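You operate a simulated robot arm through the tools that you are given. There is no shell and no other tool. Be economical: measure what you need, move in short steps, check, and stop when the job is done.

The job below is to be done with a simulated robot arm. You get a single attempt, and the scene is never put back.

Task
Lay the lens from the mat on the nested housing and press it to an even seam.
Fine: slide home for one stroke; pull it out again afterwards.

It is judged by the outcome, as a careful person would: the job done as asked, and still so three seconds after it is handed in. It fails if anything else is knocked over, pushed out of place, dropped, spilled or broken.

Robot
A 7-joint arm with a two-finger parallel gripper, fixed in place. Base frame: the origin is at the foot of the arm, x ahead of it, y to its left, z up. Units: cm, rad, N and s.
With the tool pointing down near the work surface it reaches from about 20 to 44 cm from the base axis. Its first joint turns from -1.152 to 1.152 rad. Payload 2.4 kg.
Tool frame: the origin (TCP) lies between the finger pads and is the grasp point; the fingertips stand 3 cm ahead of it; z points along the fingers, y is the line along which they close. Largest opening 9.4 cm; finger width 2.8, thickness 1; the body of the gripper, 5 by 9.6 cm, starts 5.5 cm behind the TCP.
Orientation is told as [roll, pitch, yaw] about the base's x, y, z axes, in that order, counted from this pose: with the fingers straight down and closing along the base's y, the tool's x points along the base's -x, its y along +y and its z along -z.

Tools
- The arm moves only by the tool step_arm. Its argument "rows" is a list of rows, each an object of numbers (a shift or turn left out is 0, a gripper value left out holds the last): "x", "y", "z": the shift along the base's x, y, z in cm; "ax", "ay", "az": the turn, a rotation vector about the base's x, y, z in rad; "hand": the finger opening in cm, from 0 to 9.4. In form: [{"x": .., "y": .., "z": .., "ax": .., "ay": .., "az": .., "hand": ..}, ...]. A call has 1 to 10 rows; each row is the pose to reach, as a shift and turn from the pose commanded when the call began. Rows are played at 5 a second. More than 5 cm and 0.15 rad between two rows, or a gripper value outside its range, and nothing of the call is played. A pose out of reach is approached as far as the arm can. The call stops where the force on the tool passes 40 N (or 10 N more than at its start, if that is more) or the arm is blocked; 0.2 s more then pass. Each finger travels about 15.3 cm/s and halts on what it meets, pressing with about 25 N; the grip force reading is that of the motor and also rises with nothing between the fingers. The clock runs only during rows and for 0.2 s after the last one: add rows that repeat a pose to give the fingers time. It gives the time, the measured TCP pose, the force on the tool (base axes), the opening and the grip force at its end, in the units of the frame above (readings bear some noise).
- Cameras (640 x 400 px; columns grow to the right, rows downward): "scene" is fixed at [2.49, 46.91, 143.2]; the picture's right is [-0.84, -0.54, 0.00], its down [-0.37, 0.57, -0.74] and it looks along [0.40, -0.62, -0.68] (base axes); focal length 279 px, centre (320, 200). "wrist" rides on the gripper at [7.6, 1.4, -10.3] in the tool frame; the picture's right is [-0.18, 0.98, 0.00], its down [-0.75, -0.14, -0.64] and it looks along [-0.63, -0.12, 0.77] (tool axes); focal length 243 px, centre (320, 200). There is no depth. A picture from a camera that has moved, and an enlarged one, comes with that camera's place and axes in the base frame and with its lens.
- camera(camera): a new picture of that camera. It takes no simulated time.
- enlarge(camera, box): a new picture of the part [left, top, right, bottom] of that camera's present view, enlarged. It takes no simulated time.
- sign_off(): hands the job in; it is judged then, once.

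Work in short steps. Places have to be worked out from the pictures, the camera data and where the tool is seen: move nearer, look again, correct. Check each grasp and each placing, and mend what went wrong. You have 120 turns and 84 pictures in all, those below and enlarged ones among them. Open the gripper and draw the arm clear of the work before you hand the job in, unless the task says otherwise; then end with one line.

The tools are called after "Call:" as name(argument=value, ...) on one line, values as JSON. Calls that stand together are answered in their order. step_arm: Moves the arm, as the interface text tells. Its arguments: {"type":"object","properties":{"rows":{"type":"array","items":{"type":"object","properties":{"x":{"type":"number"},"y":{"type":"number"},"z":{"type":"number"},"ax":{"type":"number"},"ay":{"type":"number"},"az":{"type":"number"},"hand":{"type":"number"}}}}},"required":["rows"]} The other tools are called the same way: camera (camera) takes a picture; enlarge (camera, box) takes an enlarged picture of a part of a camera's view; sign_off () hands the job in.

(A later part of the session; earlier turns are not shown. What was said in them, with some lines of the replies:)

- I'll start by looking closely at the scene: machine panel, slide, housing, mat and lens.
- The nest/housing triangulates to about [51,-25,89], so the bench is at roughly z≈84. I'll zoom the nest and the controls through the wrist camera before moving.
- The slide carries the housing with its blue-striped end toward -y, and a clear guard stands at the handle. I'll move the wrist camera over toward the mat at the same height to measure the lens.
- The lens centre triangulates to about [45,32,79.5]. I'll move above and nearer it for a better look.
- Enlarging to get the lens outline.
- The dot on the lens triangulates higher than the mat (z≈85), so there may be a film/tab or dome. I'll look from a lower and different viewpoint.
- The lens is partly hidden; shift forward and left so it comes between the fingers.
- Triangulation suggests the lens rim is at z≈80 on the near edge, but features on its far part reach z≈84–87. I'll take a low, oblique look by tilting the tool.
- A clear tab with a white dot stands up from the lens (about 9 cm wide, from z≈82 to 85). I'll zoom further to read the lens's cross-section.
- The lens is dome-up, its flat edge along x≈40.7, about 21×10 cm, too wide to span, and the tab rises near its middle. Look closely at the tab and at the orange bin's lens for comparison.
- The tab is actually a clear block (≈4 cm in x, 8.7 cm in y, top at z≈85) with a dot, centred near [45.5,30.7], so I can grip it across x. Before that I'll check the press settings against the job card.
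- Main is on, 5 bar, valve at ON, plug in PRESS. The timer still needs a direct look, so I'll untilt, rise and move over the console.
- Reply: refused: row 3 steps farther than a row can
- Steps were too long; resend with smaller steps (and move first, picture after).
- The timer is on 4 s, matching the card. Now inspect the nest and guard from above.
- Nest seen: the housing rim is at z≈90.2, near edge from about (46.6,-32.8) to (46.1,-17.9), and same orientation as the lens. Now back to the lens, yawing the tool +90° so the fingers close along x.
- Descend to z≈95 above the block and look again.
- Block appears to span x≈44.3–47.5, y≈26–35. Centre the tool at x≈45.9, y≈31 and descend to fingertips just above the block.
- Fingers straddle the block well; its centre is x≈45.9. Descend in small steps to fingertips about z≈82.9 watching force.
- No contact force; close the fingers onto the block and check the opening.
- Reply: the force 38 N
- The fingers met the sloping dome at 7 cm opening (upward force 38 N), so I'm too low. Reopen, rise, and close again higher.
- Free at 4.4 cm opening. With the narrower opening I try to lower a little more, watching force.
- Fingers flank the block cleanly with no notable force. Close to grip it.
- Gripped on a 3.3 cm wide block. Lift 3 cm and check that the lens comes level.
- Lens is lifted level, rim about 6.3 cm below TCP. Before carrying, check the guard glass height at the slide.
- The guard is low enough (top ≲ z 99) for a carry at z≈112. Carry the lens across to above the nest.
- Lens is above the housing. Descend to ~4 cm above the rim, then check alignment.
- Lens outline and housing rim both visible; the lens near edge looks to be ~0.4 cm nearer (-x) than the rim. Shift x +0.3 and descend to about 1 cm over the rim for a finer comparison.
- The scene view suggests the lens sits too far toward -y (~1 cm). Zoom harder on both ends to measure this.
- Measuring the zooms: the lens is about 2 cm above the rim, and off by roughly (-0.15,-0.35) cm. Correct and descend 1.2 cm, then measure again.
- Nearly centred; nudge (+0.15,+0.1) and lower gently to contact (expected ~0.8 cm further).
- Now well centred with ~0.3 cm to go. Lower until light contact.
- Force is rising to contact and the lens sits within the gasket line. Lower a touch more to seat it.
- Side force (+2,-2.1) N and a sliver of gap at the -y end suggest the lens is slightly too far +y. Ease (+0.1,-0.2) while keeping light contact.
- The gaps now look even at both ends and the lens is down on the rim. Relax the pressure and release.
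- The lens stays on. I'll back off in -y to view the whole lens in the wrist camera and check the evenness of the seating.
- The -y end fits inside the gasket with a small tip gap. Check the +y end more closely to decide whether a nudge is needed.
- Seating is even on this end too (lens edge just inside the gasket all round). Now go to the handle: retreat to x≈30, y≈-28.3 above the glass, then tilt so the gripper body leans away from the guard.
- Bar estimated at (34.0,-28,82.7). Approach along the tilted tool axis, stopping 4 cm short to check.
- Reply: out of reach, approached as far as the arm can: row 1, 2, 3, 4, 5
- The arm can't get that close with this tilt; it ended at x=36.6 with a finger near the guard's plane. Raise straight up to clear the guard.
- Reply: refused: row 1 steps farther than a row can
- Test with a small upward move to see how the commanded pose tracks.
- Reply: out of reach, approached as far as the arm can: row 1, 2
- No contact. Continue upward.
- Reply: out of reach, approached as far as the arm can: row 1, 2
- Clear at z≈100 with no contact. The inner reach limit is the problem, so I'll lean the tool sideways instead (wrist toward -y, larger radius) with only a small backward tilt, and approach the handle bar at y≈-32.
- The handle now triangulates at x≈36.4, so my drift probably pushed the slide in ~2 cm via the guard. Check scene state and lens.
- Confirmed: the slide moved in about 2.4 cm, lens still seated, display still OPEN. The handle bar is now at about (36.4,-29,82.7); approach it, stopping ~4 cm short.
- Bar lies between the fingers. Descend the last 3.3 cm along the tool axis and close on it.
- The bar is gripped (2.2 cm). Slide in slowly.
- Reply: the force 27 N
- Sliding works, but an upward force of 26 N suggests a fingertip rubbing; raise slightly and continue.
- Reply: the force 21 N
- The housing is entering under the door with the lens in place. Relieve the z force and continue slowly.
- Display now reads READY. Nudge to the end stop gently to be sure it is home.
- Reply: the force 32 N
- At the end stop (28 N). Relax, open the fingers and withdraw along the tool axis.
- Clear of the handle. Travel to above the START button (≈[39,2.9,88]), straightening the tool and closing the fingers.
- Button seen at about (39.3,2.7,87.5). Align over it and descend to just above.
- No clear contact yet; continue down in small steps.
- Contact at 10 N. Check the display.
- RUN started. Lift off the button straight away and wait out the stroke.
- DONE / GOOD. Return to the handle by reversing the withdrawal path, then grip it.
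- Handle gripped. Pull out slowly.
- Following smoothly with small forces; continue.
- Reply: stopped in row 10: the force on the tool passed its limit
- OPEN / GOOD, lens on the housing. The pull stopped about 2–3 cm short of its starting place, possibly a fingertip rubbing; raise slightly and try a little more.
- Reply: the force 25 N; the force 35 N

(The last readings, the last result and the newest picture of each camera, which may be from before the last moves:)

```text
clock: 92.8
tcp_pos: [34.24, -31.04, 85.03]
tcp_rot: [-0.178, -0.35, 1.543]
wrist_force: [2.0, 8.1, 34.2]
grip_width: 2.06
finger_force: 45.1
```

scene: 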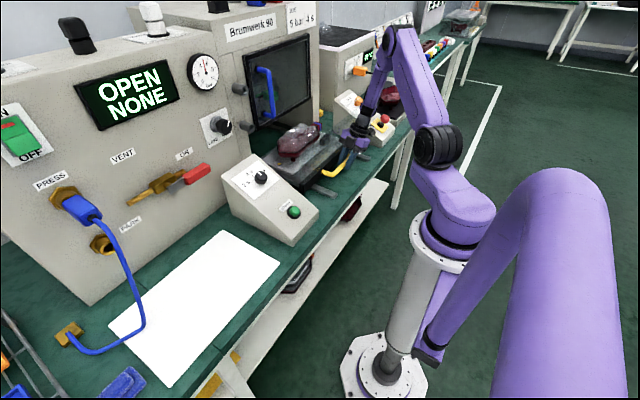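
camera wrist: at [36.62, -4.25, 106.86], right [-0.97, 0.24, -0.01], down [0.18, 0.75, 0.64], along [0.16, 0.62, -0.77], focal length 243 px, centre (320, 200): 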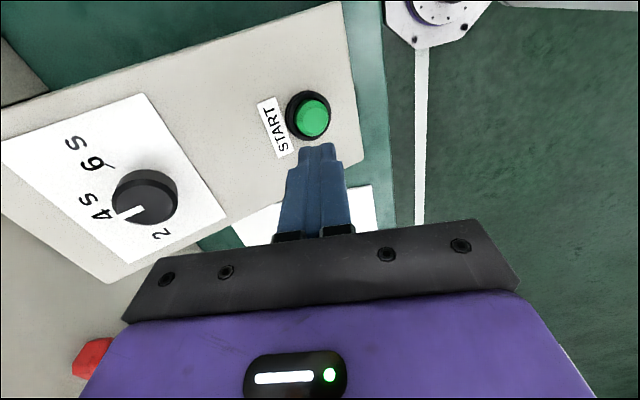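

Back at its original place (x≈34.2). Relieve the vertical force, release and withdraw up the tool axis.

Call:
step_arm(rows=[{"z": 0.3}, {"z": 0.3, "hand": 3}, {"z": 0.3, "hand": 4.6}, {"z": 0.3, "hand": 4.6}, {"x": -0.5, "y": -1.1, "z": 3}, {"x": -1.1, "y": -2.5, "z": 7}, {"x": -1.8, "y": -4, "z": 11}, {"x": -1.8, "y": -4, "z": 15}, {"x": -1.8, "y": -4, "z": 19}, {"x": -1.8, "y": -4, "z": 22}])

Call:
enlarge(camera="scene", box=[80, 20, 420, 232])

Call:
enlarge(camera="scene", box=[295, 105, 375, 185])

```text
clock: 95.0
tcp_pos: [32.51, -35.2, 106.96]
tcp_rot: [-0.176, -0.347, 1.541]
wrist_force: [-0.3, -0.6, -0.1]
grip_width: 4.6
finger_force: 0.0
```

```text
1.88 times, centred on (250, 126) of scene
camera zoom: at [2.49, 46.91, 143.2], right [-0.84, -0.54, 0.0], down [-0.37, 0.57, -0.74], along [0.4, -0.62, -0.68], focal length 525 px, centre (452, 339)
```

zoom: 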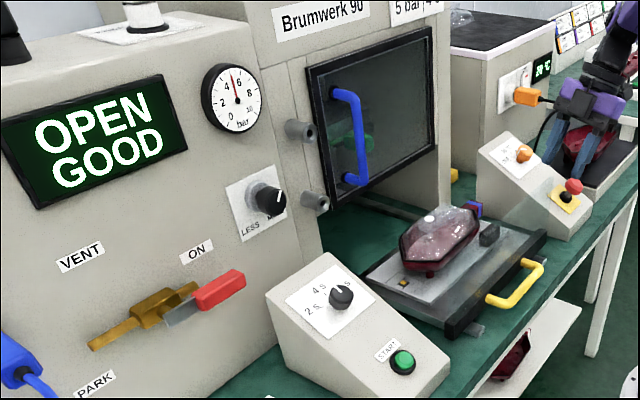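

```text
5.00 times, centred on (335, 145) of scene
camera zoom: at [2.49, 46.91, 143.2], right [-0.84, -0.54, 0.0], down [-0.37, 0.57, -0.74], along [0.4, -0.62, -0.68], focal length 1395 px, centre (245, 475)
```

zoom: 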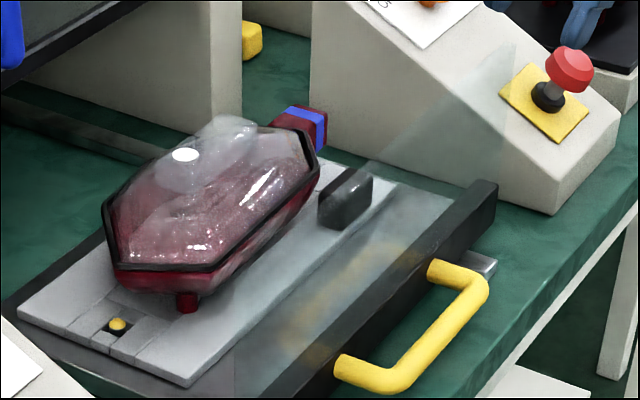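

The slide is fully out, the lens is seated evenly, the display reads OPEN / GOOD, and nothing else was displaced. The gripper is open and clear of the work, so I hand the job in.

Call:
sign_off()

```text
The job is handed in.
```

The lens is pressed onto the housing after one stroke at 5 bar and 4 s. The slide is back out at its starting place, and the display reads OPEN / GOOD; while lining up on the handle, I accidentally nudged the slide in about 2.4 cm before the stroke, with no visible effect on the lens.
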